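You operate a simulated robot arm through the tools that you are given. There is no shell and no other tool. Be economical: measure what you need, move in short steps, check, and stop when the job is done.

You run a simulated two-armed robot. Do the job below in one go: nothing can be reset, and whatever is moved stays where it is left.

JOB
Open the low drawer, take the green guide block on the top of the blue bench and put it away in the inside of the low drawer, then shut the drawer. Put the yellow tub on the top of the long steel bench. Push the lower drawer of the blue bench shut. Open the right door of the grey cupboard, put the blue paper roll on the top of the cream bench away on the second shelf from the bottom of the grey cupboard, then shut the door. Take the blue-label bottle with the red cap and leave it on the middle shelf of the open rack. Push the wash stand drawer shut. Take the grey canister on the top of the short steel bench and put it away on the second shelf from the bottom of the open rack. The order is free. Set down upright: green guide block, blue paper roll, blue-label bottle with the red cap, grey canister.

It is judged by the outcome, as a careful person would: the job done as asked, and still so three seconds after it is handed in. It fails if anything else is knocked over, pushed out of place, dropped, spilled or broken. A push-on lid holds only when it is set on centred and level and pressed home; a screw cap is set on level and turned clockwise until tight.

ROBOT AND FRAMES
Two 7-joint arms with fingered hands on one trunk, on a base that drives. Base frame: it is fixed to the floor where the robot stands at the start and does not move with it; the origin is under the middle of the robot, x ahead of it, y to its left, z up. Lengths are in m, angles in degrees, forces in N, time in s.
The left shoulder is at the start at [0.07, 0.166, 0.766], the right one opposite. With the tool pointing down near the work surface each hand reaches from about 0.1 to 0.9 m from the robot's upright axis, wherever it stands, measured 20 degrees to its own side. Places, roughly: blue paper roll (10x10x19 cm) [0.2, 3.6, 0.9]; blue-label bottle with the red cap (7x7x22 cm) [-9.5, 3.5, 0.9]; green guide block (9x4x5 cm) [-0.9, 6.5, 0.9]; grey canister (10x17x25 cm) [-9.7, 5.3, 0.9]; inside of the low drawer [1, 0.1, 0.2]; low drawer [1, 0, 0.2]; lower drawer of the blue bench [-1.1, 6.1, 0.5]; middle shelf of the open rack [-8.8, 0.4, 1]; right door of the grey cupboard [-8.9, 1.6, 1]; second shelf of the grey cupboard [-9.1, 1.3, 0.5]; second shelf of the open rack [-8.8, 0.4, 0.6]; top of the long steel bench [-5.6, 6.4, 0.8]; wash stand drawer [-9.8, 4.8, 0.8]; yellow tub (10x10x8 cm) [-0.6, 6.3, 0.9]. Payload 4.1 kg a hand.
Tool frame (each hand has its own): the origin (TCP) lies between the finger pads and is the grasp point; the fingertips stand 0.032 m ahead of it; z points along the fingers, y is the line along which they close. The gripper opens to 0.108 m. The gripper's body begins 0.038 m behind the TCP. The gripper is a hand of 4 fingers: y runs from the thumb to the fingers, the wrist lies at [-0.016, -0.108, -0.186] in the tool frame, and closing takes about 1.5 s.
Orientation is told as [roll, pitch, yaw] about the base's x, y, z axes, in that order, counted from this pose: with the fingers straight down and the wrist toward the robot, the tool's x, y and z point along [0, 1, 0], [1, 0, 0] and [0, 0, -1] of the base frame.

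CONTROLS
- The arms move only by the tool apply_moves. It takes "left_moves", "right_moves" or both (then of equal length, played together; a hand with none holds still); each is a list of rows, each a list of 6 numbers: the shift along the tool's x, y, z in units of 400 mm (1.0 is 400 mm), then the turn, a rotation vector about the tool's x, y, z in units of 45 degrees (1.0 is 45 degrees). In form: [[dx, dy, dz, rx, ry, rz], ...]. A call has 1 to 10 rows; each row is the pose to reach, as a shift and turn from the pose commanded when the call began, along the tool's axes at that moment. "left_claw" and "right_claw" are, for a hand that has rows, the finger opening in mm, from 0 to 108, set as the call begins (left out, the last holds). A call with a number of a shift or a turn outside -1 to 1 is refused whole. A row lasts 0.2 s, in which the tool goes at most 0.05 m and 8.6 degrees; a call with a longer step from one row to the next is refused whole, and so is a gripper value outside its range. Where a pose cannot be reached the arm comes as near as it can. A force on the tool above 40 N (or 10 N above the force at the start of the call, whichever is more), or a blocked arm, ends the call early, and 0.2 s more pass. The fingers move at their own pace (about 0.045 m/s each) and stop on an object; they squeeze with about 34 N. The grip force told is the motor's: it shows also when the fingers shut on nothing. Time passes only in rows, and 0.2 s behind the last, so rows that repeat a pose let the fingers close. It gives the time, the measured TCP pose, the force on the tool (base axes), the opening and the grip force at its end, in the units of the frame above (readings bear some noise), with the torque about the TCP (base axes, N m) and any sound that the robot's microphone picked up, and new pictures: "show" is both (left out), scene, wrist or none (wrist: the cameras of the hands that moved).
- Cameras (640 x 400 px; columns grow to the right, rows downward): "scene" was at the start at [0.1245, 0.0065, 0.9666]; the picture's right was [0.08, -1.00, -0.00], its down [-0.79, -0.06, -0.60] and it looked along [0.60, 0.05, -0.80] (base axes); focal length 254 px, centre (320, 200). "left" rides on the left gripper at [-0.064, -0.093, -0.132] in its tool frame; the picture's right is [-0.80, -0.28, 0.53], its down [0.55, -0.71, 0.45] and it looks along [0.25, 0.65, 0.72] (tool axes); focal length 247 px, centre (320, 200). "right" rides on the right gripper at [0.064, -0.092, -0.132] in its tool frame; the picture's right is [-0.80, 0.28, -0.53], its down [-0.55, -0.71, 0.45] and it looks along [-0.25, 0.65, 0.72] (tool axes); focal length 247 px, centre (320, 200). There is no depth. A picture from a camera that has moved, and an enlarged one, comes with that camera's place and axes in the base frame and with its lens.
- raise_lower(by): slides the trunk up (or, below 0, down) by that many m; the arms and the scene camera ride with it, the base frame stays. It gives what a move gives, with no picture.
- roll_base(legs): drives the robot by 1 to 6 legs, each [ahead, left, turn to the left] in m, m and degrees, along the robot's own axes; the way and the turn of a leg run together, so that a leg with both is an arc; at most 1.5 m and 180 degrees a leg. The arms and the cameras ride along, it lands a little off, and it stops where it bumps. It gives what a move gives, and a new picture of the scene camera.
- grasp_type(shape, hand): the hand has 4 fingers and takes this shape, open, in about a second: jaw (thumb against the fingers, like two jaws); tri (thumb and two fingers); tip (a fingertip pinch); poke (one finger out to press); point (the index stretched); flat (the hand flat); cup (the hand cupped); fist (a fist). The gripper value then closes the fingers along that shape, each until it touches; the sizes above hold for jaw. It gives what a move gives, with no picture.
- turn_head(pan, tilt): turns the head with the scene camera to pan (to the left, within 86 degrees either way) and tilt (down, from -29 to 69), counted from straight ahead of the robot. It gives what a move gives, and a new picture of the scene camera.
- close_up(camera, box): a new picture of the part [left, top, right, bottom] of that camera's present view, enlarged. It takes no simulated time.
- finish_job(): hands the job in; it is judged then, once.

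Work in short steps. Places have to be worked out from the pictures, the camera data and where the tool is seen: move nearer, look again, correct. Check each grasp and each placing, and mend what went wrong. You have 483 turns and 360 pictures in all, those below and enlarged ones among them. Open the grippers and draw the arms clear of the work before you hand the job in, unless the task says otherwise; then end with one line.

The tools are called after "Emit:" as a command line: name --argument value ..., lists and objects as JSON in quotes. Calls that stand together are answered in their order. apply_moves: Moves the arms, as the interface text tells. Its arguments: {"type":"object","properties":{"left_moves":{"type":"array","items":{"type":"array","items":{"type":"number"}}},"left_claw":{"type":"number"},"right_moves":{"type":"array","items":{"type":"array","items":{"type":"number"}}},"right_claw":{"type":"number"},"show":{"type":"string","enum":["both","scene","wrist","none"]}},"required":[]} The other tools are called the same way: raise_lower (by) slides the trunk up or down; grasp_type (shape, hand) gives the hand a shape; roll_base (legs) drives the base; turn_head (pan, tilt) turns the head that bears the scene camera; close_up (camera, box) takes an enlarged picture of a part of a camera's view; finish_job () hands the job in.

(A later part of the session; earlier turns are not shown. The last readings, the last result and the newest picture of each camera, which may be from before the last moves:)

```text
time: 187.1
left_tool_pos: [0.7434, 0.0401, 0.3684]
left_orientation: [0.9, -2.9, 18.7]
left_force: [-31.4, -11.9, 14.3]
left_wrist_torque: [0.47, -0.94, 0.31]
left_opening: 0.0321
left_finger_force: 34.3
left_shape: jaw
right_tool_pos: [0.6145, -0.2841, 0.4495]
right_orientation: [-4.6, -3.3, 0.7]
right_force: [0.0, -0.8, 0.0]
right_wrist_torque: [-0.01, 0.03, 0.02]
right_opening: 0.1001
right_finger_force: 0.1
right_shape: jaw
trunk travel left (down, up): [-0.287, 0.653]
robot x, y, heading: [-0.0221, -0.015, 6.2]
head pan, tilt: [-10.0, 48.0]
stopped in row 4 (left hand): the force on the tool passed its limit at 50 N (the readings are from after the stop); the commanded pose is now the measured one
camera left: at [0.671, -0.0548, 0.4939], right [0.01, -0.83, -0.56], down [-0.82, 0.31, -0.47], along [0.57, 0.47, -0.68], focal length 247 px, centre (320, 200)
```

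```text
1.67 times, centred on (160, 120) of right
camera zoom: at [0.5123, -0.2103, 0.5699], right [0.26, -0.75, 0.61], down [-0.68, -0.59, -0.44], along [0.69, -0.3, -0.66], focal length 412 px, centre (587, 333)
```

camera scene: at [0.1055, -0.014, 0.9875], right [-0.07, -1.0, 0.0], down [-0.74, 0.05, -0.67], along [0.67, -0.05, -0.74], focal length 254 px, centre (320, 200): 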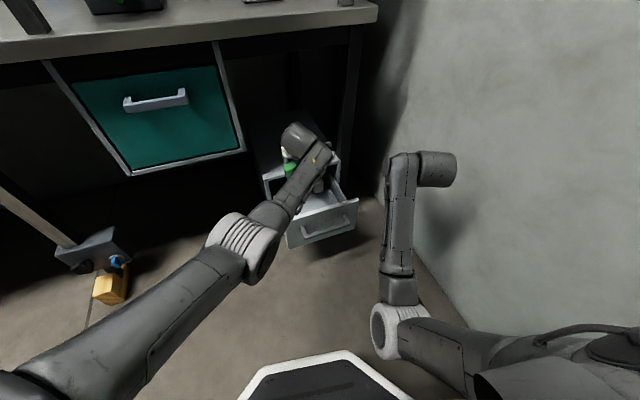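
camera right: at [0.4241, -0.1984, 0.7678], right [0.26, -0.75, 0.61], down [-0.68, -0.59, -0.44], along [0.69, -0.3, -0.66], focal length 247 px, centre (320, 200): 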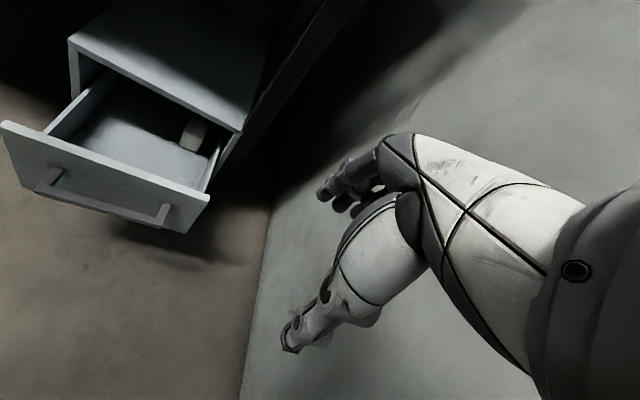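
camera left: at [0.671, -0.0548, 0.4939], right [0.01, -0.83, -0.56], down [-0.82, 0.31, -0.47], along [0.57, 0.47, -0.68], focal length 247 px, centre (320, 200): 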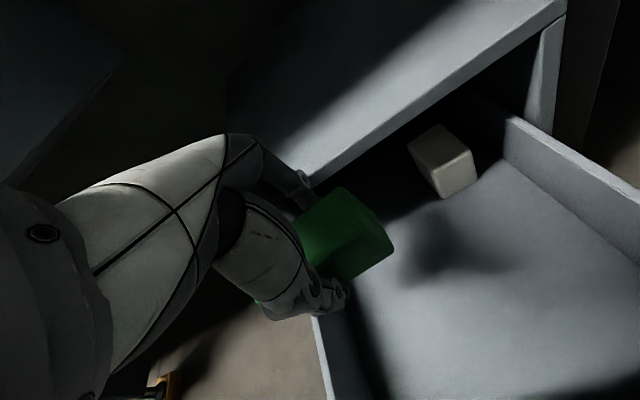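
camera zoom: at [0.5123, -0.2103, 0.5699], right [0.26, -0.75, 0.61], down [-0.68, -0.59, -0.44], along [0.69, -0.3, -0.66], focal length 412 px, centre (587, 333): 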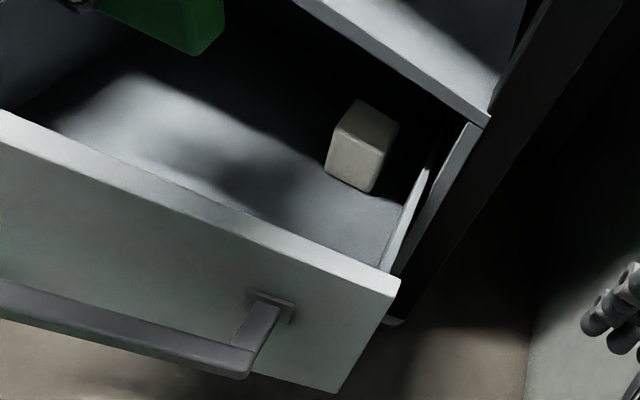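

The fingers touched the cabinet lip, and the left arm struggles crossing the midline with that yaw. I'll lift back out, turn the hand to about yaw 0 and retry.

Emit:
apply_moves --left_moves '[[0, -0.06, -0.04, 0, 0, 0], [-0.02, -0.08, -0.14, 0, 0, 0.1], [-0.04, -0.08, -0.2, 0.06, 0, 0.2], [-0.06, -0.08, -0.2, 0.06, 0, 0.3], [-0.08, -0.08, -0.2, 0.06, 0, 0.4], [-0.08, -0.08, -0.2, 0.06, 0, 0.42]]' --show "none"

Emit:
close_up --camera "left" --box '[0, 0, 640, 400]'

```text
time: 188.7
left_tool_pos: [0.7358, 0.0521, 0.4388]
left_orientation: [4.4, -0.2, 2.8]
left_force: [-0.4, 0.2, -2.4]
left_wrist_torque: [-0.02, -0.04, -0.01]
left_opening: 0.0336
left_finger_force: 33.7
left_shape: jaw
right_tool_pos: [0.6172, -0.2837, 0.4488]
right_orientation: [-4.7, -2.9, 0.7]
right_force: [1.0, 1.0, -0.4]
right_wrist_torque: [0.01, -0.02, 0.0]
right_opening: 0.1001
right_finger_force: 0.1
right_shape: jaw
trunk travel left (down, up): [-0.287, 0.653]
robot x, y, heading: [-0.0261, -0.0111, 6.1]
head pan, tilt: [-10.0, 48.0]
stopped in row 6 (left hand): the arm was blocked; the commanded pose is now the measured one
```

```text
1.00 times, centred on (320, 200) of left (not enlarged: the box is as wide or as high as the picture)
camera zoom: at [0.6464, -0.0262, 0.5636], right [-0.24, -0.77, -0.59], down [-0.73, 0.55, -0.41], along [0.64, 0.33, -0.7], focal length 247 px, centre (320, 200)
```

zoom: 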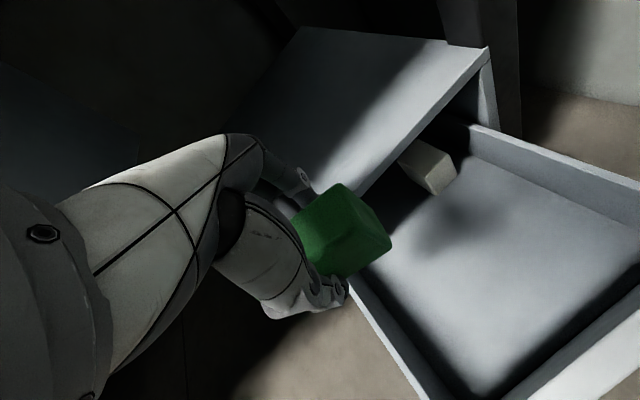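

The left arm can't cross further, so I'll tuck the right hand in and rotate the base 12° clockwise to bring the drawer onto the left side.

Emit:
apply_moves --right_moves '[[0.05, -0.1, -0.03, 0, 0, 0], [0.1, -0.2, -0.06, 0, 0, 0], [0.12, -0.3, -0.1, 0, 0, 0], [0.12, -0.36, -0.1, 0, 0, 0]]' --left_moves '[[0, -0.02, -0.05, 0, 0, 0], [0, -0.05, -0.1, 0, 0, 0], [0, -0.05, -0.1, 0, 0, 0], [0, -0.05, -0.1, 0, 0, 0]]' --show "none"

Emit:
roll_base --legs '[[0, -0.02, -12]]'

```text
time: 189.7
left_tool_pos: [0.7209, 0.0679, 0.4809]
left_orientation: [5.6, -0.8, 4.0]
left_force: [0.8, -0.3, -0.8]
left_wrist_torque: [0.0, -0.02, 0.03]
left_opening: 0.0336
left_finger_force: 34.1
left_shape: jaw
right_tool_pos: [0.4754, -0.2552, 0.4842]
right_orientation: [-8.2, -3.9, 0.4]
right_force: [0.2, 1.6, 0.4]
right_wrist_torque: [-0.01, -0.03, 0.01]
right_opening: 0.1002
right_finger_force: 0.1
right_shape: jaw
trunk travel left (down, up): [-0.287, 0.653]
robot x, y, heading: [-0.025, -0.0145, 6.1]
head pan, tilt: [-10.0, 48.0]
```

```text
time: 190.9
left_tool_pos: [0.7217, -0.109, 0.4782]
left_orientation: [5.7, -0.7, -8.0]
left_force: [-0.7, 0.1, -0.9]
left_wrist_torque: [-0.01, 0.01, 0.01]
left_opening: 0.0336
left_finger_force: 34.7
left_shape: jaw
right_tool_pos: [0.4127, -0.3741, 0.4817]
right_orientation: [-8.2, -3.6, -11.6]
right_force: [0.8, 0.1, 0.0]
right_wrist_torque: [0.0, -0.02, 0.0]
right_opening: 0.1002
right_finger_force: 0.0
right_shape: jaw
trunk travel left (down, up): [-0.287, 0.653]
robot x, y, heading: [-0.0218, -0.0361, -5.9]
head pan, tilt: [-10.0, 48.0]
camera scene: at [0.1022, -0.0609, 0.9877], right [-0.27, -0.96, 0.0], down [-0.71, 0.2, -0.67], along [0.64, -0.18, -0.74], focal length 254 px, centre (320, 200)
```

scene: 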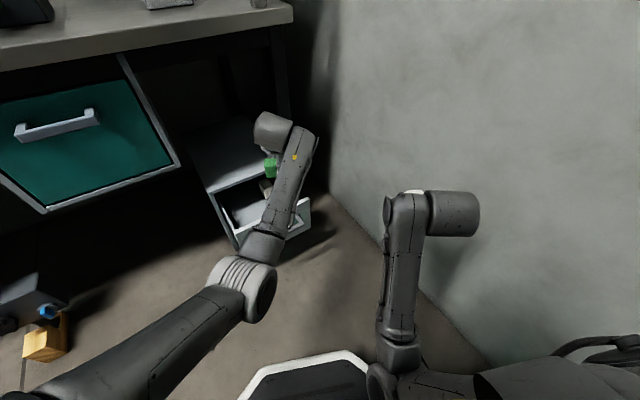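

Now the target is left of the hand; I'll level the hand, turn it to yaw ~7 and move over the opening.

Emit:
apply_moves --left_moves '[[0.09, -0.01, 0, 0, -0.04, -0.11], [0.18, -0.02, 0, 0, -0.08, -0.22], [0.27, -0.03, 0, 0, -0.125, -0.33], [0.284, -0.03, 0.1, 0, -0.125, -0.33]]' --show "wrist"

Emit:
close_up --camera "scene" --box '[180, 90, 360, 270]'

```text
time: 191.9
left_tool_pos: [0.7266, 0.0092, 0.4499]
left_orientation: [-0.3, -1.4, 6.9]
left_force: [0.4, 1.1, -0.6]
left_wrist_torque: [0.0, -0.02, -0.04]
left_opening: 0.0338
left_finger_force: 34.0
left_shape: jaw
right_tool_pos: [0.4127, -0.374, 0.4818]
right_orientation: [-8.2, -3.7, -11.6]
right_force: [-1.1, -0.1, 0.0]
right_wrist_torque: [0.04, 0.01, -0.01]
right_opening: 0.1001
right_finger_force: 0.1
right_shape: jaw
trunk travel left (down, up): [-0.287, 0.653]
robot x, y, heading: [-0.0254, -0.0356, -6.3]
head pan, tilt: [-10.0, 48.0]
camera left: at [0.6397, -0.0649, 0.5789], right [-0.17, -0.83, -0.53], down [-0.75, 0.46, -0.47], along [0.63, 0.32, -0.7], focal length 247 px, centre (320, 200)
```

left: 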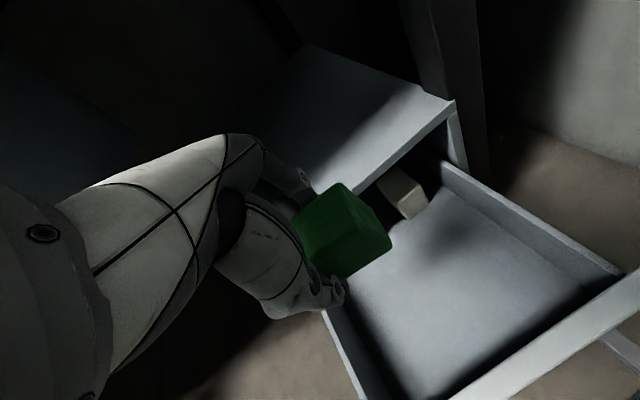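

```text
2.22 times, centred on (270, 180) of scene
camera zoom: at [0.1022, -0.0609, 0.9877], right [-0.27, -0.96, 0.0], down [-0.71, 0.2, -0.67], along [0.64, -0.18, -0.74], focal length 564 px, centre (431, 244)
```

zoom: 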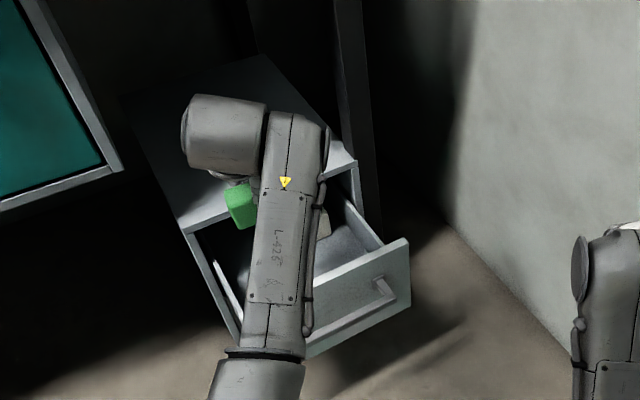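

Clearances look fine. Descend to just above the drawer floor.

Emit:
apply_moves --left_moves '[[0, -0.02, 0.08, 0, 0, 0], [0, -0.02, 0.18, 0, 0, 0], [0, -0.02, 0.28, 0, 0, 0], [0, -0.02, 0.37, 0, 0, 0]]' --show "wrist"

```text
time: 192.9
left_tool_pos: [0.7219, 0.0057, 0.3013]
left_orientation: [-0.3, -1.4, 6.7]
left_force: [0.2, 0.2, -1.4]
left_wrist_torque: [0.03, 0.02, -0.02]
left_opening: 0.0337
left_finger_force: 34.0
left_shape: jaw
right_tool_pos: [0.4123, -0.3738, 0.482]
right_orientation: [-8.3, -3.7, -11.6]
right_force: [0.1, 0.5, -0.4]
right_wrist_torque: [0.02, -0.01, 0.02]
right_opening: 0.1001
right_finger_force: 0.0
right_shape: jaw
trunk travel left (down, up): [-0.287, 0.653]
robot x, y, heading: [-0.022, -0.036, -5.8]
head pan, tilt: [-10.0, 48.0]
camera left: at [0.6343, -0.0669, 0.4299], right [-0.17, -0.83, -0.54], down [-0.75, 0.46, -0.47], along [0.63, 0.32, -0.7], focal length 247 px, centre (320, 200)
```

left: 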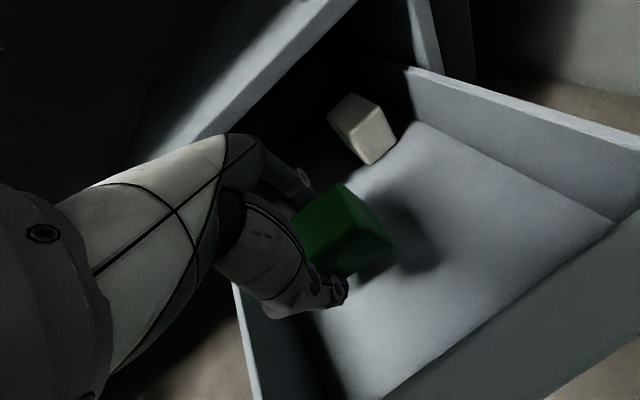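

Descending gently until the block touches the drawer floor.

Emit:
apply_moves --left_moves '[[0, 0, 0.03, 0, 0, 0], [0, 0, 0.06, 0, 0, 0], [0, 0, 0.08, 0, 0, 0], [0, 0, 0.09, 0, 0, 0]]' --show "wrist"

```text
time: 193.9
left_tool_pos: [0.7238, 0.0073, 0.2647]
left_orientation: [-0.2, -1.2, 6.8]
left_force: [0.0, -0.7, -1.8]
left_wrist_torque: [0.01, 0.0, 0.02]
left_opening: 0.0337
left_finger_force: 33.7
left_shape: jaw
right_tool_pos: [0.412, -0.3746, 0.4822]
right_orientation: [-8.3, -3.7, -11.6]
right_force: [0.0, -0.4, -0.5]
right_wrist_torque: [0.02, -0.01, -0.01]
right_opening: 0.1002
right_finger_force: 0.0
right_shape: jaw
trunk travel left (down, up): [-0.287, 0.653]
robot x, y, heading: [-0.0215, -0.0344, -6.0]
head pan, tilt: [-10.0, 48.0]
camera left: at [0.6354, -0.0665, 0.3936], right [-0.17, -0.83, -0.54], down [-0.76, 0.46, -0.47], along [0.63, 0.32, -0.7], focal length 247 px, centre (320, 200)
```

left: 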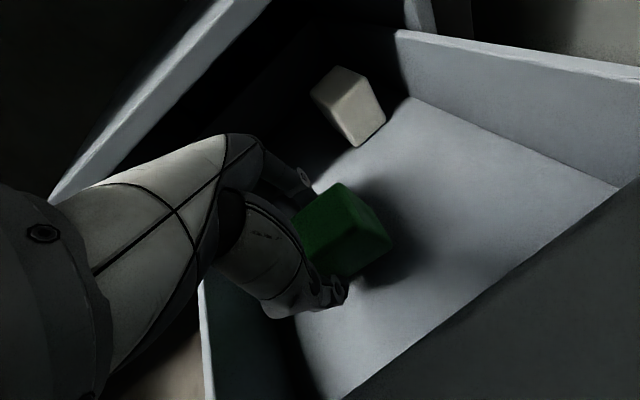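

Not yet touching; a few more millimetres.

Emit:
apply_moves --left_moves '[[0, 0, 0.015, 0, 0, 0], [0, 0, 0.03, 0, 0, 0], [0, 0, 0.035, 0, 0, 0]]' --show "none"

Emit:
close_up --camera "left" --box '[200, 120, 480, 360]'

```text
time: 194.7
left_tool_pos: [0.7229, 0.0068, 0.2507]
left_orientation: [-0.3, -1.3, 6.9]
left_force: [-0.4, 0.1, -2.0]
left_wrist_torque: [-0.02, 0.01, 0.02]
left_opening: 0.0337
left_finger_force: 34.1
left_shape: jaw
right_tool_pos: [0.4132, -0.3747, 0.4824]
right_orientation: [-8.3, -3.8, -11.6]
right_force: [0.3, -0.6, 0.3]
right_wrist_torque: [0.05, -0.01, -0.02]
right_opening: 0.1002
right_finger_force: 0.0
right_shape: jaw
trunk travel left (down, up): [-0.287, 0.653]
robot x, y, heading: [-0.0279, -0.0351, -5.9]
head pan, tilt: [-10.0, 48.0]
```

```text
1.67 times, centred on (340, 240) of left
camera zoom: at [0.6361, -0.0662, 0.3803], right [-0.17, -0.83, -0.54], down [-0.75, 0.46, -0.47], along [0.63, 0.32, -0.7], focal length 412 px, centre (287, 133)
```

zoom: 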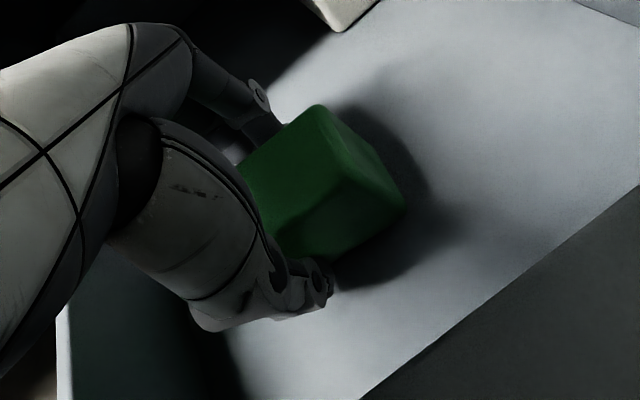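

Still a slight gap by the shadow; continue down in small steps.

Emit:
apply_moves --left_moves '[[0, 0, 0.012, 0, 0, 0], [0, 0, 0.024, 0, 0, 0], [0, 0, 0.036, 0, 0, 0], [0, 0, 0.045, 0, 0, 0]]' --show "none"

```text
time: 195.8
left_tool_pos: [0.7291, 0.0077, 0.2424]
left_orientation: [-0.3, -2.4, 6.8]
left_force: [0.1, 4.5, 21.3]
left_wrist_torque: [0.23, 0.27, 0.0]
left_opening: 0.0369
left_finger_force: 33.7
left_shape: jaw
right_tool_pos: [0.4119, -0.3737, 0.4826]
right_orientation: [-8.4, -3.8, -11.7]
right_force: [0.6, 0.0, 0.4]
right_wrist_torque: [-0.02, -0.02, -0.02]
right_opening: 0.1003
right_finger_force: 0.1
right_shape: jaw
trunk travel left (down, up): [-0.287, 0.653]
robot x, y, heading: [-0.027, -0.0362, -6.0]
head pan, tilt: [-10.0, 48.0]
stopped in row 4 (left hand): the force on the tool passed its limit at 41 N (the readings are from after the stop); the commanded pose is now the measured one
```

Contact: the block is on the drawer floor (z force 21 N). Release and look.

Emit:
apply_moves --left_moves '[[0, 0, -0.006, 0, 0, 0], [0, 0, -0.006, 0, 0, 0], [0, 0, -0.006, 0, 0, 0], [0, 0, -0.006, 0, 0, 0]]' --left_claw 70 --show "none"

Emit:
apply_moves --left_moves '[[0, 0, -0.1, 0, 0, 0], [0, 0, -0.2, 0, 0, 0], [0, 0, -0.3, 0, 0, 0], [0, 0, -0.4, 0, 0, 0]]' --show "wrist"

```text
time: 196.8
left_tool_pos: [0.7275, 0.0075, 0.2432]
left_orientation: [-0.3, -2.1, 6.7]
left_force: [1.3, -6.1, 19.0]
left_wrist_torque: [-0.27, 0.8, 0.32]
left_opening: 0.0683
left_finger_force: 0.0
left_shape: jaw
right_tool_pos: [0.4119, -0.3741, 0.4832]
right_orientation: [-8.3, -3.8, -11.6]
right_force: [0.4, -0.7, -0.2]
right_wrist_torque: [-0.01, 0.0, 0.03]
right_opening: 0.1
right_finger_force: 0.1
right_shape: jaw
trunk travel left (down, up): [-0.287, 0.653]
robot x, y, heading: [-0.0255, -0.0349, -5.9]
head pan, tilt: [-10.0, 48.0]
```

```text
time: 197.8
left_tool_pos: [0.7268, 0.0292, 0.3989]
left_orientation: [1.1, -2.5, 7.6]
left_force: [-1.0, -0.7, 0.8]
left_wrist_torque: [0.0, 0.0, -0.04]
left_opening: 0.0698
left_finger_force: 0.0
left_shape: jaw
right_tool_pos: [0.4134, -0.3739, 0.4831]
right_orientation: [-8.3, -3.7, -11.5]
right_force: [-0.6, 0.2, 0.3]
right_wrist_torque: [-0.01, 0.01, -0.02]
right_opening: 0.1001
right_finger_force: 0.1
right_shape: jaw
trunk travel left (down, up): [-0.287, 0.653]
robot x, y, heading: [-0.0208, -0.0323, -6.0]
head pan, tilt: [-10.0, 48.0]
camera left: at [0.6386, -0.05, 0.5255], right [-0.15, -0.81, -0.56], down [-0.76, 0.46, -0.47], along [0.64, 0.35, -0.69], focal length 247 px, centre (320, 200)
```

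left: 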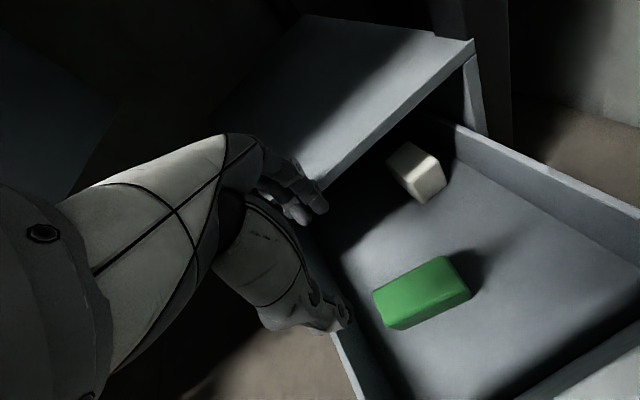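

The block sits flat in the drawer. Now I'll raise the hand, back off, and set it in front of the handle to push the drawer shut.

Emit:
apply_moves --left_moves '[[0, 0, -0.1, 0, 0, 0], [0, -0.05, -0.2, 0, 0, 0], [-0.05, -0.12, -0.2, 0, 0, 0], [-0.1, -0.18, -0.2, 0, 0, 0]]' --left_claw 0 --show "none"

Emit:
roll_base --legs '[[-0.09, 0.02, 0]]'

```text
time: 198.8
left_tool_pos: [0.6983, 0.0628, 0.4922]
left_orientation: [6.2, -6.4, 11.6]
left_force: [0.5, 0.2, 0.5]
left_wrist_torque: [0.01, -0.01, 0.0]
left_opening: 0.0
left_finger_force: 0.0
left_shape: jaw
right_tool_pos: [0.4126, -0.3749, 0.4825]
right_orientation: [-8.4, -3.7, -11.6]
right_force: [0.0, 0.7, -0.9]
right_wrist_torque: [0.01, 0.03, 0.0]
right_opening: 0.1001
right_finger_force: 0.0
right_shape: jaw
trunk travel left (down, up): [-0.287, 0.653]
robot x, y, heading: [-0.0271, -0.0355, -5.9]
head pan, tilt: [-10.0, 48.0]
stopped in row 4 (left hand): the arm was blocked; the commanded pose is now the measured one
```

```text
time: 199.9
left_tool_pos: [0.6102, 0.092, 0.4924]
left_orientation: [6.1, -6.5, 11.6]
left_force: [-0.3, 0.1, 0.3]
left_wrist_torque: [0.0, 0.04, 0.0]
left_opening: 0.0
left_finger_force: 33.9
left_shape: jaw
right_tool_pos: [0.3259, -0.3447, 0.4821]
right_orientation: [-8.4, -3.6, -11.5]
right_force: [-0.2, 0.7, 0.1]
right_wrist_torque: [0.01, 0.04, 0.01]
right_opening: 0.1
right_finger_force: 0.1
right_shape: jaw
trunk travel left (down, up): [-0.287, 0.653]
robot x, y, heading: [-0.1108, -0.0023, -5.4]
head pan, tilt: [-10.0, 48.0]
camera scene: at [0.015, -0.0314, 0.9877], right [-0.27, -0.96, 0.0], down [-0.71, 0.2, -0.67], along [0.64, -0.18, -0.74], focal length 254 px, centre (320, 200)
```

scene: 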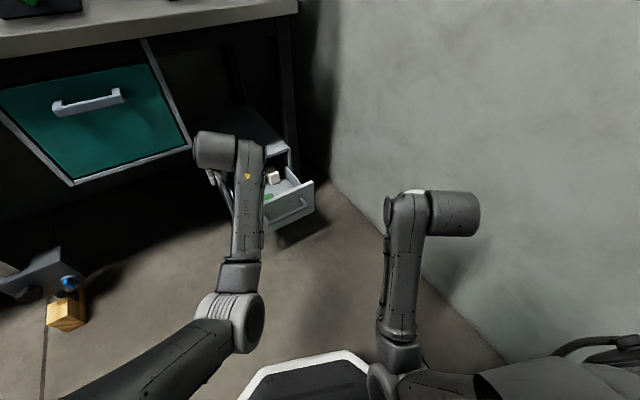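

I'll raise the trunk so the arm has room, then place the closed left hand in front of the handle.

Emit:
raise_lower --by 0.2

Emit:
apply_moves --left_moves '[[-0.06, -0.05, 0.05, 0.03, -0.03, 0], [-0.13, -0.1, 0.1, 0.06, -0.06, 0], [-0.19, -0.14, 0.17, 0.09, -0.09, 0], [-0.25, -0.18, 0.24, 0.12, -0.12, 0], [-0.31, -0.22, 0.32, 0.145, -0.136, 0], [-0.37, -0.25, 0.4, 0.145, -0.136, 0]]' --show "scene"

```text
time: 202.0
left_tool_pos: [0.6101, 0.0918, 0.6933]
left_orientation: [6.1, -6.5, 11.5]
left_force: [0.8, -0.6, 0.0]
left_wrist_torque: [-0.03, -0.02, 0.03]
left_opening: 0.0
left_finger_force: 34.4
left_shape: jaw
right_tool_pos: [0.3261, -0.3451, 0.6816]
right_orientation: [-8.4, -3.8, -11.6]
right_force: [0.1, -0.6, 0.4]
right_wrist_torque: [0.04, -0.01, -0.01]
right_opening: 0.1001
right_finger_force: 0.0
right_shape: jaw
trunk travel left (down, up): [-0.487, 0.453]
robot x, y, heading: [-0.1115, -0.0086, -5.7]
head pan, tilt: [-10.0, 48.0]
```

```text
time: 202.9
left_tool_pos: [0.6155, 0.1158, 0.6339]
left_orientation: [8.8, -8.0, 16.0]
left_force: [1.0, -0.1, -0.6]
left_wrist_torque: [0.02, -0.01, 0.0]
left_opening: 0.0
left_finger_force: 34.3
left_shape: jaw
right_tool_pos: [0.3267, -0.3444, 0.6831]
right_orientation: [-8.4, -3.7, -11.6]
right_force: [0.6, 0.7, -0.2]
right_wrist_torque: [-0.01, 0.03, 0.03]
right_opening: 0.0998
right_finger_force: 0.0
right_shape: jaw
trunk travel left (down, up): [-0.487, 0.453]
robot x, y, heading: [-0.1122, -0.007, -5.7]
head pan, tilt: [-10.0, 48.0]
stopped in row 4 (left hand): the arm was blocked; the commanded pose is now the measured one
camera scene: at [0.0153, -0.0311, 1.1877], right [-0.27, -0.96, 0.0], down [-0.72, 0.2, -0.67], along [0.64, -0.18, -0.74], focal length 254 px, centre (320, 200)
```

scene: 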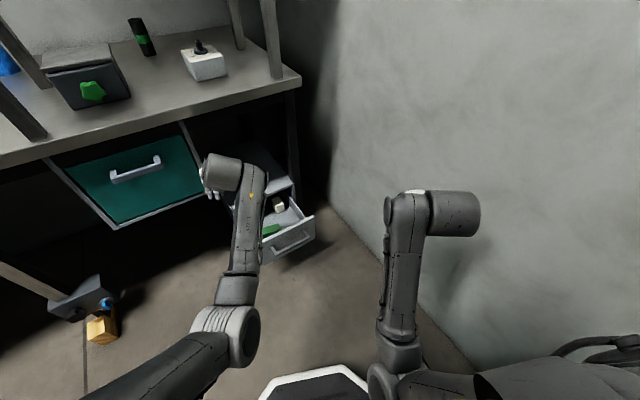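

The left arm is stuck at a joint limit there. The right hand is better placed for pushing, so I'll bring it in front of the handle.

Emit:
apply_moves --right_moves '[[0.1, 0.05, 0, 0.01, 0.025, -0.07], [0.2, 0.1, 0, 0.02, 0.05, -0.14], [0.31, 0.16, 0, 0.03, 0.075, -0.21], [0.42, 0.22, 0, 0.04, 0.1, -0.28], [0.53, 0.28, 0, 0.06, 0.13, -0.35], [0.63, 0.34, 0, 0.07, 0.155, -0.42], [0.73, 0.395, 0, 0.08, 0.18, -0.49]]' --right_claw 0 --show "none"

Emit:
raise_lower --by -0.3

```text
refused: row 3 steps farther than a row can; nothing moved
```

```text
time: 205.9
left_tool_pos: [0.6147, 0.1151, 0.3366]
left_orientation: [8.6, -8.0, 16.0]
left_force: [-0.1, -1.1, -0.7]
left_wrist_torque: [-0.03, 0.01, -0.01]
left_opening: 0.0003
left_finger_force: 33.4
left_shape: jaw
right_tool_pos: [0.3257, -0.344, 0.3857]
right_orientation: [-8.5, -3.8, -11.5]
right_force: [-0.4, 0.4, 0.2]
right_wrist_torque: [0.01, 0.02, 0.0]
right_opening: 0.1
right_finger_force: 0.1
right_shape: jaw
trunk travel left (down, up): [-0.187, 0.753]
robot x, y, heading: [-0.11, -0.0028, -6.0]
head pan, tilt: [-10.0, 48.0]
```

Trunk went down already; I'll redo the right-hand move with smaller steps.

Emit:
apply_moves --right_moves '[[0.085, 0.045, 0.01, 0.01, 0.02, -0.06], [0.17, 0.09, 0.02, 0.02, 0.045, -0.12], [0.26, 0.14, 0.04, 0.03, 0.07, -0.18], [0.35, 0.19, 0.06, 0.04, 0.09, -0.24], [0.44, 0.24, 0.08, 0.05, 0.11, -0.3], [0.53, 0.29, 0.1, 0.06, 0.13, -0.36], [0.62, 0.34, 0.12, 0.07, 0.155, -0.42], [0.71, 0.38, 0.14, 0.08, 0.18, -0.49]]' --right_claw 0 --show "both"

```text
time: 207.9
left_tool_pos: [0.6161, 0.1155, 0.3338]
left_orientation: [8.9, -7.9, 16.0]
left_force: [-0.1, 0.6, -0.1]
left_wrist_torque: [-0.02, 0.02, -0.04]
left_opening: 0.0
left_finger_force: 33.5
left_shape: jaw
right_tool_pos: [0.541, -0.17, 0.2862]
right_orientation: [-5.7, 2.4, 7.6]
right_force: [0.6, -0.4, 0.0]
right_wrist_torque: [-0.02, 0.01, 0.02]
right_opening: 0.0
right_finger_force: 34.5
right_shape: jaw
trunk travel left (down, up): [-0.187, 0.753]
robot x, y, heading: [-0.1123, -0.0056, -5.8]
head pan, tilt: [-10.0, 48.0]
stopped in row 8 (right hand): the arm was blocked; the commanded pose is now the measured one
camera scene: at [0.0153, -0.0313, 0.8877], right [-0.27, -0.96, 0.0], down [-0.72, 0.2, -0.67], along [0.64, -0.18, -0.74], focal length 254 px, centre (320, 200)
camera right: at [0.4426, -0.1049, 0.4139], right [0.4, -0.69, 0.6], down [-0.64, -0.68, -0.36], along [0.66, -0.23, -0.72], focal length 247 px, centre (320, 200)
```

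scene: 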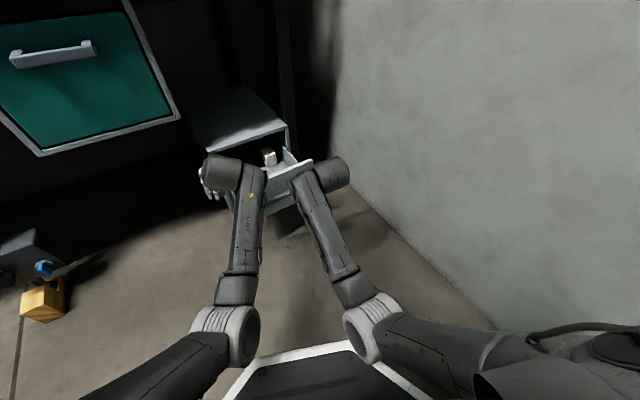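
right: 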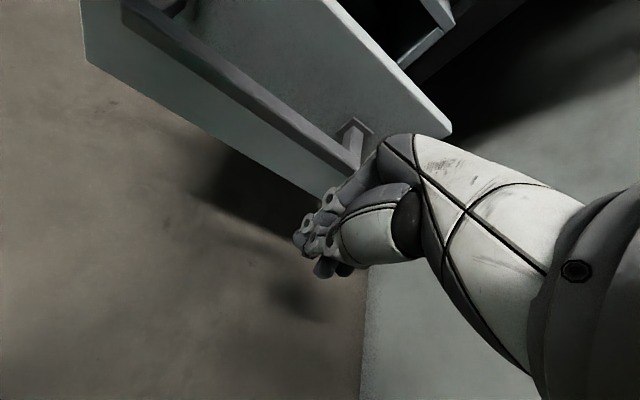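

The hand is in front of the right part of the handle. I'll shift left a bit and drive along the drawer's axis to push.

Emit:
roll_base --legs '[[0, 0.06, 0], [0.11, 0.047, 0]]'

```text
time: 209.7
left_tool_pos: [0.737, 0.2104, 0.3344]
left_orientation: [8.8, -8.1, 15.9]
left_force: [0.6, 0.2, 0.5]
left_wrist_torque: [0.02, -0.02, -0.01]
left_opening: 0.0001
left_finger_force: 34.2
left_shape: jaw
right_tool_pos: [0.6619, -0.0753, 0.2859]
right_orientation: [-5.7, 2.4, 7.4]
right_force: [0.0, 0.1, 0.1]
right_wrist_torque: [0.0, 0.0, -0.03]
right_opening: 0.0
right_finger_force: 34.2
right_shape: jaw
trunk travel left (down, up): [-0.187, 0.753]
robot x, y, heading: [0.013, 0.0919, -6.1]
head pan, tilt: [-10.0, 48.0]
camera scene: at [0.1362, 0.0636, 0.8877], right [-0.27, -0.96, 0.0], down [-0.71, 0.2, -0.67], along [0.64, -0.18, -0.74], focal length 254 px, centre (320, 200)
```

scene: 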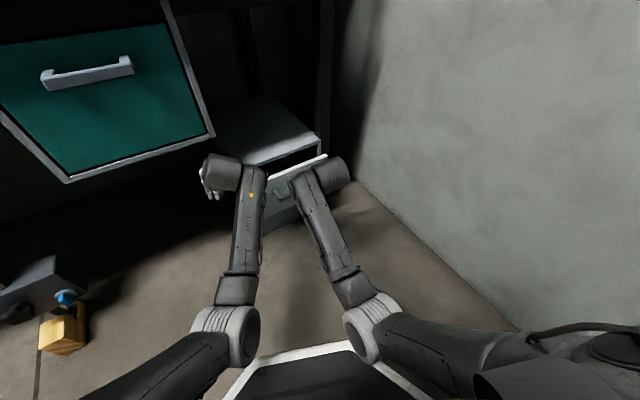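

Drawer is closing. Before the final push I'll draw the left hand back so it doesn't reach the teal drawer.

Emit:
apply_moves --left_moves '[[0.05, -0.05, 0.0, 0, 0, 0], [0.1, -0.12, 0.0, 0, 0, 0], [0.1, -0.2, 0, 0, 0, 0]]' --show "none"

Emit:
roll_base --legs '[[0.07, 0.03, 0]]'

```text
time: 210.5
left_tool_pos: [0.6758, 0.311, 0.3571]
left_orientation: [16.4, -13.9, 17.6]
left_force: [-0.5, 0.2, 0.3]
left_wrist_torque: [-0.01, 0.01, -0.04]
left_opening: 0.0
left_finger_force: 34.1
left_shape: jaw
right_tool_pos: [0.6624, -0.0754, 0.2856]
right_orientation: [-5.8, 2.4, 7.5]
right_force: [-0.2, -0.4, -0.1]
right_wrist_torque: [0.02, 0.0, -0.01]
right_opening: 0.0
right_finger_force: 33.7
right_shape: jaw
trunk travel left (down, up): [-0.187, 0.753]
robot x, y, heading: [0.0112, 0.0873, -6.0]
head pan, tilt: [-10.0, 48.0]
stopped in row 3 (left hand): the arm was blocked; the commanded pose is now the measured one
```

```text
time: 211.6
left_tool_pos: [0.7489, 0.3328, 0.3572]
left_orientation: [16.5, -14.0, 17.7]
left_force: [1.0, -0.1, 0.1]
left_wrist_torque: [-0.05, 0.0, 0.0]
left_opening: 0.0002
left_finger_force: 34.7
left_shape: jaw
right_tool_pos: [0.7345, -0.0521, 0.2867]
right_orientation: [-5.7, 2.4, 7.6]
right_force: [0.1, -0.2, -0.1]
right_wrist_torque: [0.01, -0.01, -0.01]
right_opening: 0.0
right_finger_force: 34.0
right_shape: jaw
trunk travel left (down, up): [-0.187, 0.753]
robot x, y, heading: [0.0825, 0.116, -6.3]
head pan, tilt: [-10.0, 48.0]
camera scene: at [0.2087, 0.0866, 0.8877], right [-0.27, -0.96, 0.0], down [-0.71, 0.2, -0.67], along [0.64, -0.18, -0.74], focal length 254 px, centre (320, 200)
```

scene: 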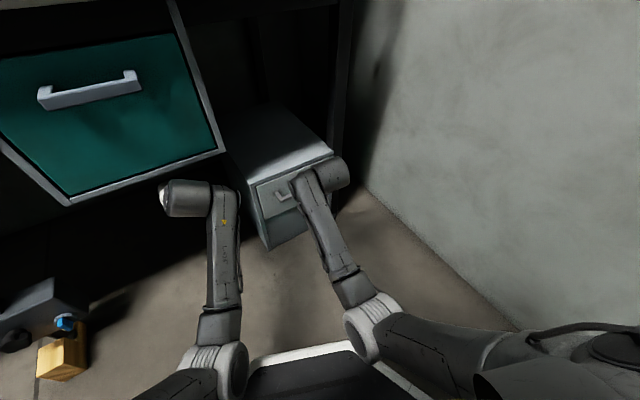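

Nearly closed. One more small push until it stops.

Emit:
roll_base --legs '[[0.04, 0.017, 0]]'

Emit:
close_up --camera "scene" --box '[200, 90, 380, 260]'

```text
time: 212.4
left_tool_pos: [0.7619, 0.3374, 0.3583]
left_orientation: [16.5, -14.2, 17.6]
left_force: [0.2, -0.4, 0.2]
left_wrist_torque: [-0.01, 0.0, 0.05]
left_opening: 0.0002
left_finger_force: 33.6
left_shape: jaw
right_tool_pos: [0.744, -0.0519, 0.2869]
right_orientation: [-6.0, 2.8, 7.2]
right_force: [-25.2, 1.4, 15.2]
right_wrist_torque: [0.06, -0.94, 0.12]
right_opening: 0.0
right_finger_force: 33.6
right_shape: jaw
trunk travel left (down, up): [-0.187, 0.753]
robot x, y, heading: [0.0982, 0.1185, -5.9]
head pan, tilt: [-10.0, 48.0]
stopped in leg 1: the force on the tool passed its limit at 102 N (the readings are from after the stop); the commanded pose is now the measured one
camera scene: at [0.2197, 0.0912, 0.888], right [-0.28, -0.96, 0.0], down [-0.71, 0.2, -0.67], along [0.65, -0.18, -0.74], focal length 254 px, centre (320, 200)
```

scene: 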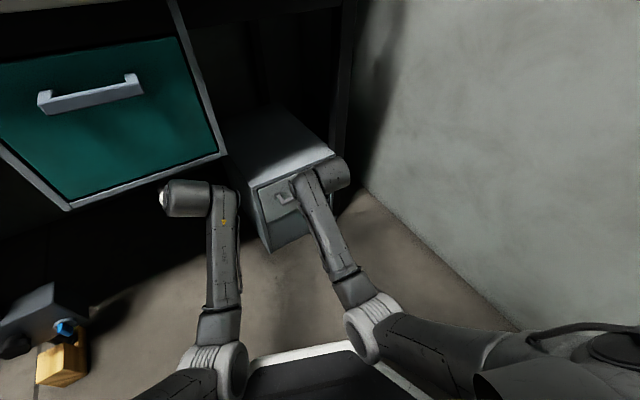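

```text
2.35 times, centred on (290, 175) of scene
camera zoom: at [0.2197, 0.0912, 0.888], right [-0.28, -0.96, 0.0], down [-0.71, 0.2, -0.67], along [0.65, -0.18, -0.74], focal length 597 px, centre (391, 259)
```

zoom: 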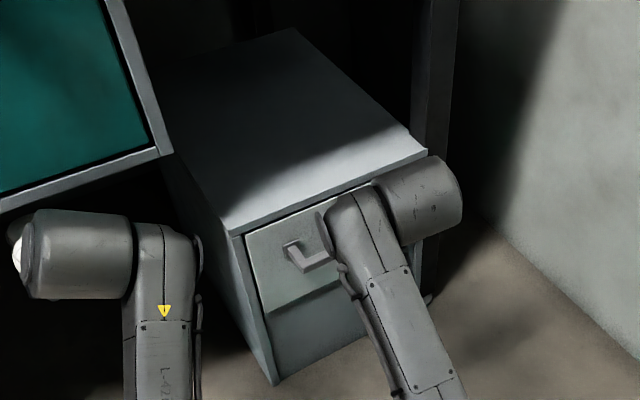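

The drawer is shut. I'll back away, raise the trunk, and look at the arms before heading to the cream bench.

Emit:
roll_base --legs '[[-0.15, -0.03, 0]]'

Emit:
raise_lower --by 0.4

Emit:
close_up --camera "scene" --box '[0, 0, 640, 400]'

```text
time: 213.8
left_tool_pos: [0.6118, 0.324, 0.3573]
left_orientation: [16.7, -14.2, 17.6]
left_force: [-0.3, 0.3, -0.5]
left_wrist_torque: [0.02, 0.01, 0.0]
left_opening: 0.0
left_finger_force: 34.1
left_shape: jaw
right_tool_pos: [0.5941, -0.0665, 0.2856]
right_orientation: [-5.9, 3.0, 7.3]
right_force: [-0.1, 0.2, 0.1]
right_wrist_torque: [-0.02, -0.01, 0.0]
right_opening: 0.0
right_finger_force: 34.1
right_shape: jaw
trunk travel left (down, up): [-0.187, 0.753]
robot x, y, heading: [-0.0534, 0.1039, -6.0]
head pan, tilt: [-10.0, 48.0]
camera scene: at [0.0719, 0.0763, 0.8877], right [-0.28, -0.96, 0.0], down [-0.71, 0.2, -0.67], along [0.64, -0.18, -0.74], focal length 254 px, centre (320, 200)
```

scene: 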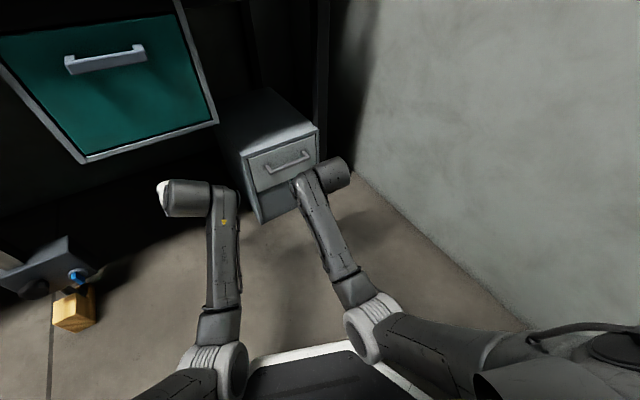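

```text
time: 217.6
left_tool_pos: [0.6117, 0.3212, 0.7555]
left_orientation: [16.5, -14.1, 17.7]
left_force: [0.0, -0.6, 0.0]
left_wrist_torque: [0.04, 0.03, -0.02]
left_opening: 0.0002
left_finger_force: 34.5
left_shape: jaw
right_tool_pos: [0.5945, -0.0671, 0.6848]
right_orientation: [-5.9, 3.0, 7.2]
right_force: [0.1, -0.4, 0.0]
right_wrist_torque: [0.02, -0.02, 0.0]
right_opening: 0.0001
right_finger_force: 34.6
right_shape: jaw
trunk travel left (down, up): [-0.587, 0.353]
robot x, y, heading: [-0.0533, 0.1062, -6.2]
head pan, tilt: [-10.0, 48.0]
```

```text
1.00 times, centred on (320, 200) of scene (not enlarged: the box is as wide or as high as the picture)
camera zoom: at [0.072, 0.0763, 1.2876], right [-0.28, -0.96, 0.0], down [-0.71, 0.2, -0.67], along [0.64, -0.18, -0.74], focal length 254 px, centre (320, 200)
```

zoom: 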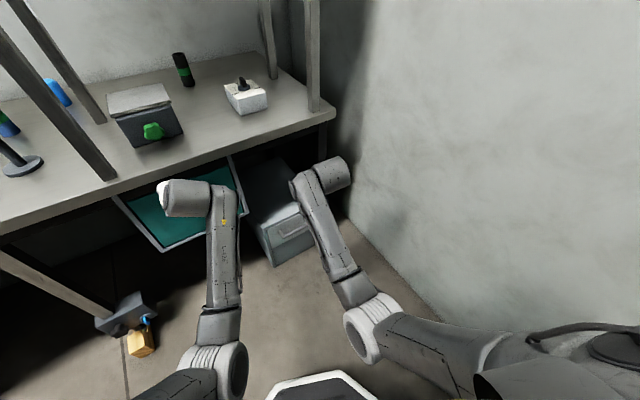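

Drawer confirmed shut. Turning left and driving up the corridor to the cream bench.

Emit:
roll_base --legs '[[0, 0, 113], [1.0, -0.1, 0], [1.0, 0, 0], [1.0, 0, 0]]'

Emit:
turn_head --pan -70 --tilt 30

```text
time: 237.1
left_tool_pos: [-1.3683, 3.4929, 0.7567]
left_orientation: [16.6, -14.0, 132.1]
left_force: [-0.6, -1.1, -0.1]
left_wrist_torque: [0.03, 0.02, -0.04]
left_opening: 0.0
left_finger_force: 34.3
left_shape: jaw
right_tool_pos: [-1.0063, 3.6383, 0.6862]
right_orientation: [-5.8, 3.0, 121.9]
right_force: [0.3, -1.2, -1.0]
right_wrist_torque: [-0.01, -0.04, 0.0]
right_opening: 0.0001
right_finger_force: 33.8
right_shape: jaw
trunk travel left (down, up): [-0.587, 0.353]
robot x, y, heading: [-0.8937, 2.9807, 108.5]
head pan, tilt: [-10.0, 48.0]
camera scene: at [-0.9193, 3.1051, 1.2876], right [0.99, 0.15, 0.0], down [0.11, -0.74, -0.67], along [-0.1, 0.66, -0.74], focal length 254 px, centre (320, 200)
```

scene: 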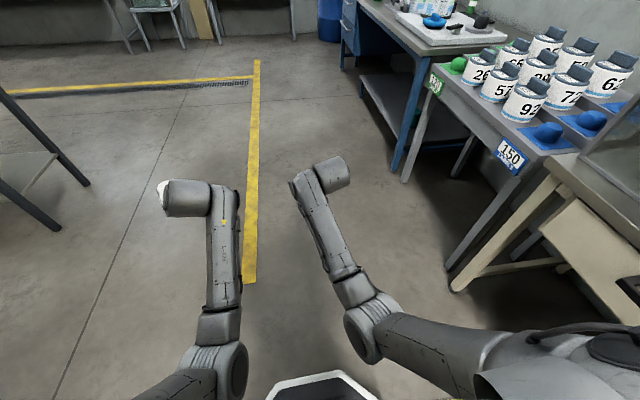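

```text
time: 238.4
left_tool_pos: [-1.3673, 3.4937, 0.7563]
left_orientation: [16.6, -14.2, 132.1]
left_force: [-0.1, -0.1, 0.2]
left_wrist_torque: [0.0, 0.0, 0.02]
left_opening: 0.0001
left_finger_force: 34.1
left_shape: jaw
right_tool_pos: [-1.0064, 3.6383, 0.6851]
right_orientation: [-5.9, 3.0, 121.7]
right_force: [-0.2, -0.1, 0.9]
right_wrist_torque: [0.01, 0.0, -0.02]
right_opening: 0.0002
right_finger_force: 34.2
right_shape: jaw
trunk travel left (down, up): [-0.587, 0.353]
robot x, y, heading: [-0.8943, 2.9807, 108.4]
head pan, tilt: [-70.0, 30.0]
camera scene: at [-0.8368, 3.0832, 1.3145], right [0.62, -0.78, 0.0], down [-0.39, -0.31, -0.87], along [0.68, 0.54, -0.5], focal length 254 px, centre (320, 200)
```

scene: 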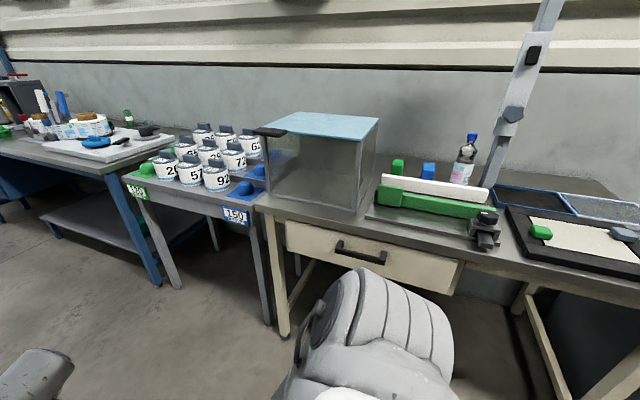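

I'll zoom in to find the blue paper roll.

Emit:
close_up --camera "scene" --box '[240, 90, 520, 270]'

Emit:
turn_head --pan -86 --tilt 30

```text
2.22 times, centred on (380, 180) of scene
camera zoom: at [-0.8368, 3.0832, 1.3145], right [0.62, -0.78, 0.0], down [-0.39, -0.31, -0.87], along [0.68, 0.54, -0.5], focal length 564 px, centre (187, 244)
```

zoom: 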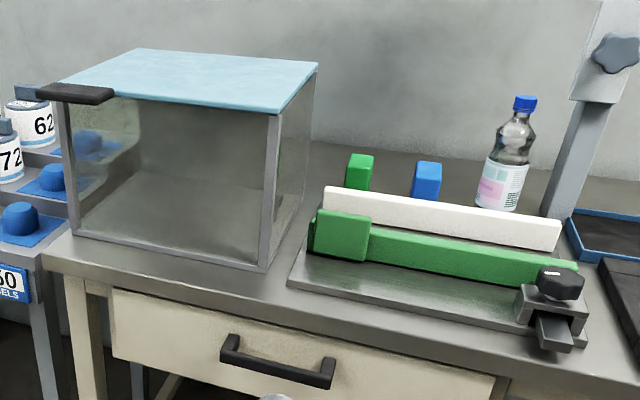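

```text
time: 239.2
left_tool_pos: [-1.3679, 3.4923, 0.7567]
left_orientation: [16.7, -14.1, 132.0]
left_force: [0.6, 0.0, 0.4]
left_wrist_torque: [-0.01, 0.0, 0.0]
left_opening: 0.0001
left_finger_force: 33.8
left_shape: jaw
right_tool_pos: [-1.0084, 3.6385, 0.6861]
right_orientation: [-6.0, 2.9, 121.7]
right_force: [0.5, -0.3, -0.8]
right_wrist_torque: [0.01, 0.04, 0.03]
right_opening: 0.0
right_finger_force: 34.4
right_shape: jaw
trunk travel left (down, up): [-0.587, 0.353]
robot x, y, heading: [-0.8913, 2.9785, 108.6]
head pan, tilt: [-85.9, 30.0]
camera scene: at [-0.824, 3.0616, 1.3145], right [0.39, -0.92, 0.0], down [-0.46, -0.19, -0.87], along [0.8, 0.33, -0.5], focal length 254 px, centre (320, 200)
```

scene: 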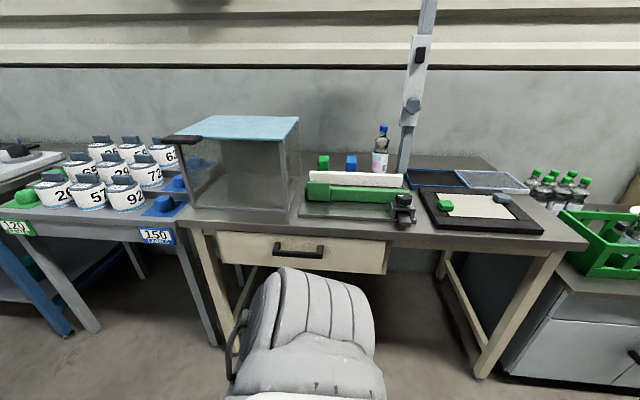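

The roll must be hidden behind the tank from here. I'll back up 0.6 m to look past its side.

Emit:
roll_base --legs '[[-0.7, 0, 0]]'

Emit:
turn_head --pan -60 --tilt 25

Emit:
close_up --camera "scene" --box '[200, 80, 460, 250]'

```text
time: 243.1
left_tool_pos: [-1.1464, 2.8257, 0.7569]
left_orientation: [16.7, -14.1, 132.3]
left_force: [0.0, -0.1, 0.2]
left_wrist_torque: [-0.01, -0.01, 0.0]
left_opening: 0.0
left_finger_force: 34.1
left_shape: jaw
right_tool_pos: [-0.7845, 2.9732, 0.6851]
right_orientation: [-5.9, 2.9, 121.8]
right_force: [0.8, 0.6, 0.0]
right_wrist_torque: [0.03, -0.02, -0.01]
right_opening: 0.0002
right_finger_force: 34.0
right_shape: jaw
trunk travel left (down, up): [-0.587, 0.353]
robot x, y, heading: [-0.6681, 2.3121, 108.6]
head pan, tilt: [-85.9, 30.0]
camera scene: at [-0.5993, 2.3956, 1.3145], right [0.39, -0.92, 0.0], down [-0.46, -0.19, -0.87], along [0.8, 0.34, -0.5], focal length 254 px, centre (320, 200)
```

scene: 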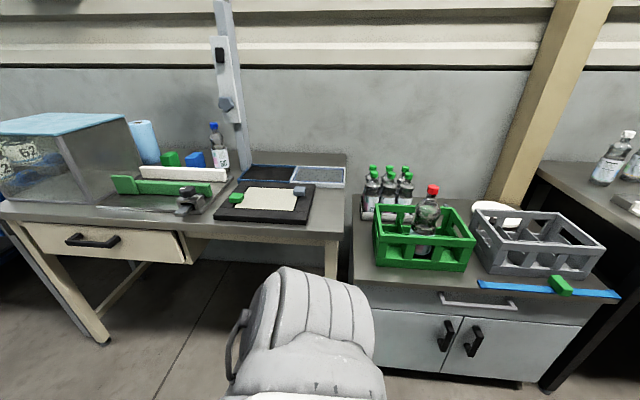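

```text
time: 243.9
left_tool_pos: [-1.1456, 2.8268, 0.757]
left_orientation: [16.6, -14.1, 132.3]
left_force: [-0.1, -0.4, 0.0]
left_wrist_torque: [0.01, 0.02, -0.01]
left_opening: 0.0001
left_finger_force: 33.5
left_shape: jaw
right_tool_pos: [-0.7837, 2.9734, 0.6868]
right_orientation: [-5.9, 3.0, 121.9]
right_force: [-0.4, 0.2, 0.3]
right_wrist_torque: [0.0, 0.01, -0.01]
right_opening: 0.0001
right_finger_force: 33.6
right_shape: jaw
trunk travel left (down, up): [-0.587, 0.353]
robot x, y, heading: [-0.6675, 2.3101, 108.8]
head pan, tilt: [-60.0, 25.0]
camera scene: at [-0.622, 2.4302, 1.3225], right [0.75, -0.66, 0.0], down [-0.28, -0.32, -0.91], along [0.6, 0.68, -0.42], focal length 254 px, centre (320, 200)
```

scene: 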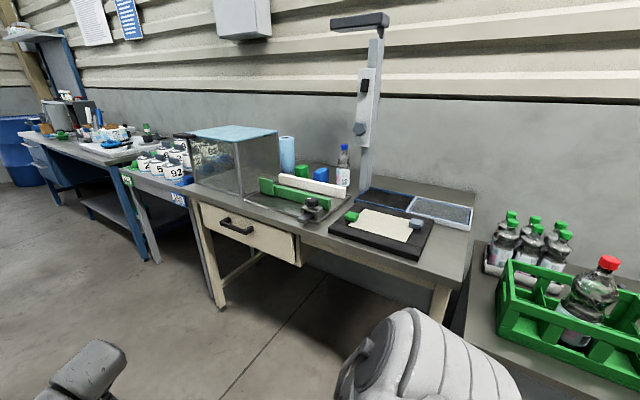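

```text
2.35 times, centred on (330, 165) of scene
camera zoom: at [-0.622, 2.4302, 1.3225], right [0.75, -0.66, 0.0], down [-0.28, -0.32, -0.91], along [0.6, 0.68, -0.42], focal length 597 px, centre (296, 282)
```

zoom: 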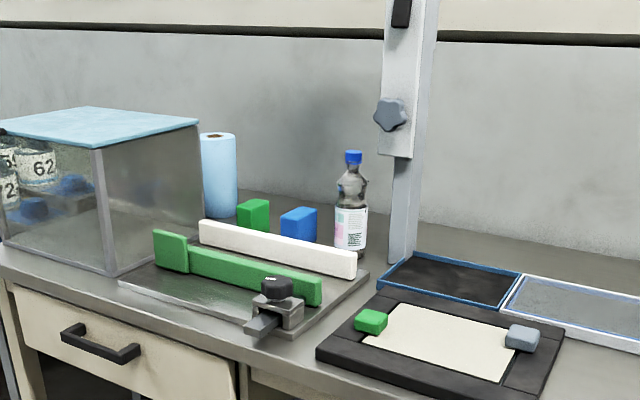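

The roll stands behind the tank's right end, at about [0.2, 3.64], bench z≈0.845. Shelf placing would be much easier with a sideways grasp (fingers forward, palm inward), so I'll test whether the right arm can take that orientation here in the open.

Emit:
apply_moves --right_moves '[[-0.03, 0, 0, -0.1, -0.1, -0.1], [-0.06, 0, 0, -0.2, -0.2, -0.2], [-0.1, 0, 0, -0.3, -0.3, -0.3], [-0.14, 0, -0.03, -0.4, -0.4, -0.4], [-0.18, 0, -0.06, -0.5, -0.5, -0.5], [-0.22, 0, -0.09, -0.6, -0.6, -0.6], [-0.25, 0, -0.12, -0.7, -0.7, -0.7]]' --right_claw 100 --show "none"

```text
time: 245.6
left_tool_pos: [-1.1445, 2.8265, 0.756]
left_orientation: [16.6, -14.2, 132.3]
left_force: [-0.3, -0.1, 0.2]
left_wrist_torque: [-0.05, -0.02, -0.02]
left_opening: 0.0001
left_finger_force: 34.1
left_shape: jaw
right_tool_pos: [-0.7058, 3.0263, 0.7434]
right_orientation: [-43.0, -13.2, 163.1]
right_force: [0.6, -1.3, 0.1]
right_wrist_torque: [-0.02, -0.03, 0.02]
right_opening: 0.1
right_finger_force: 0.1
right_shape: jaw
trunk travel left (down, up): [-0.587, 0.353]
robot x, y, heading: [-0.6674, 2.3178, 108.9]
head pan, tilt: [-60.0, 25.0]
```

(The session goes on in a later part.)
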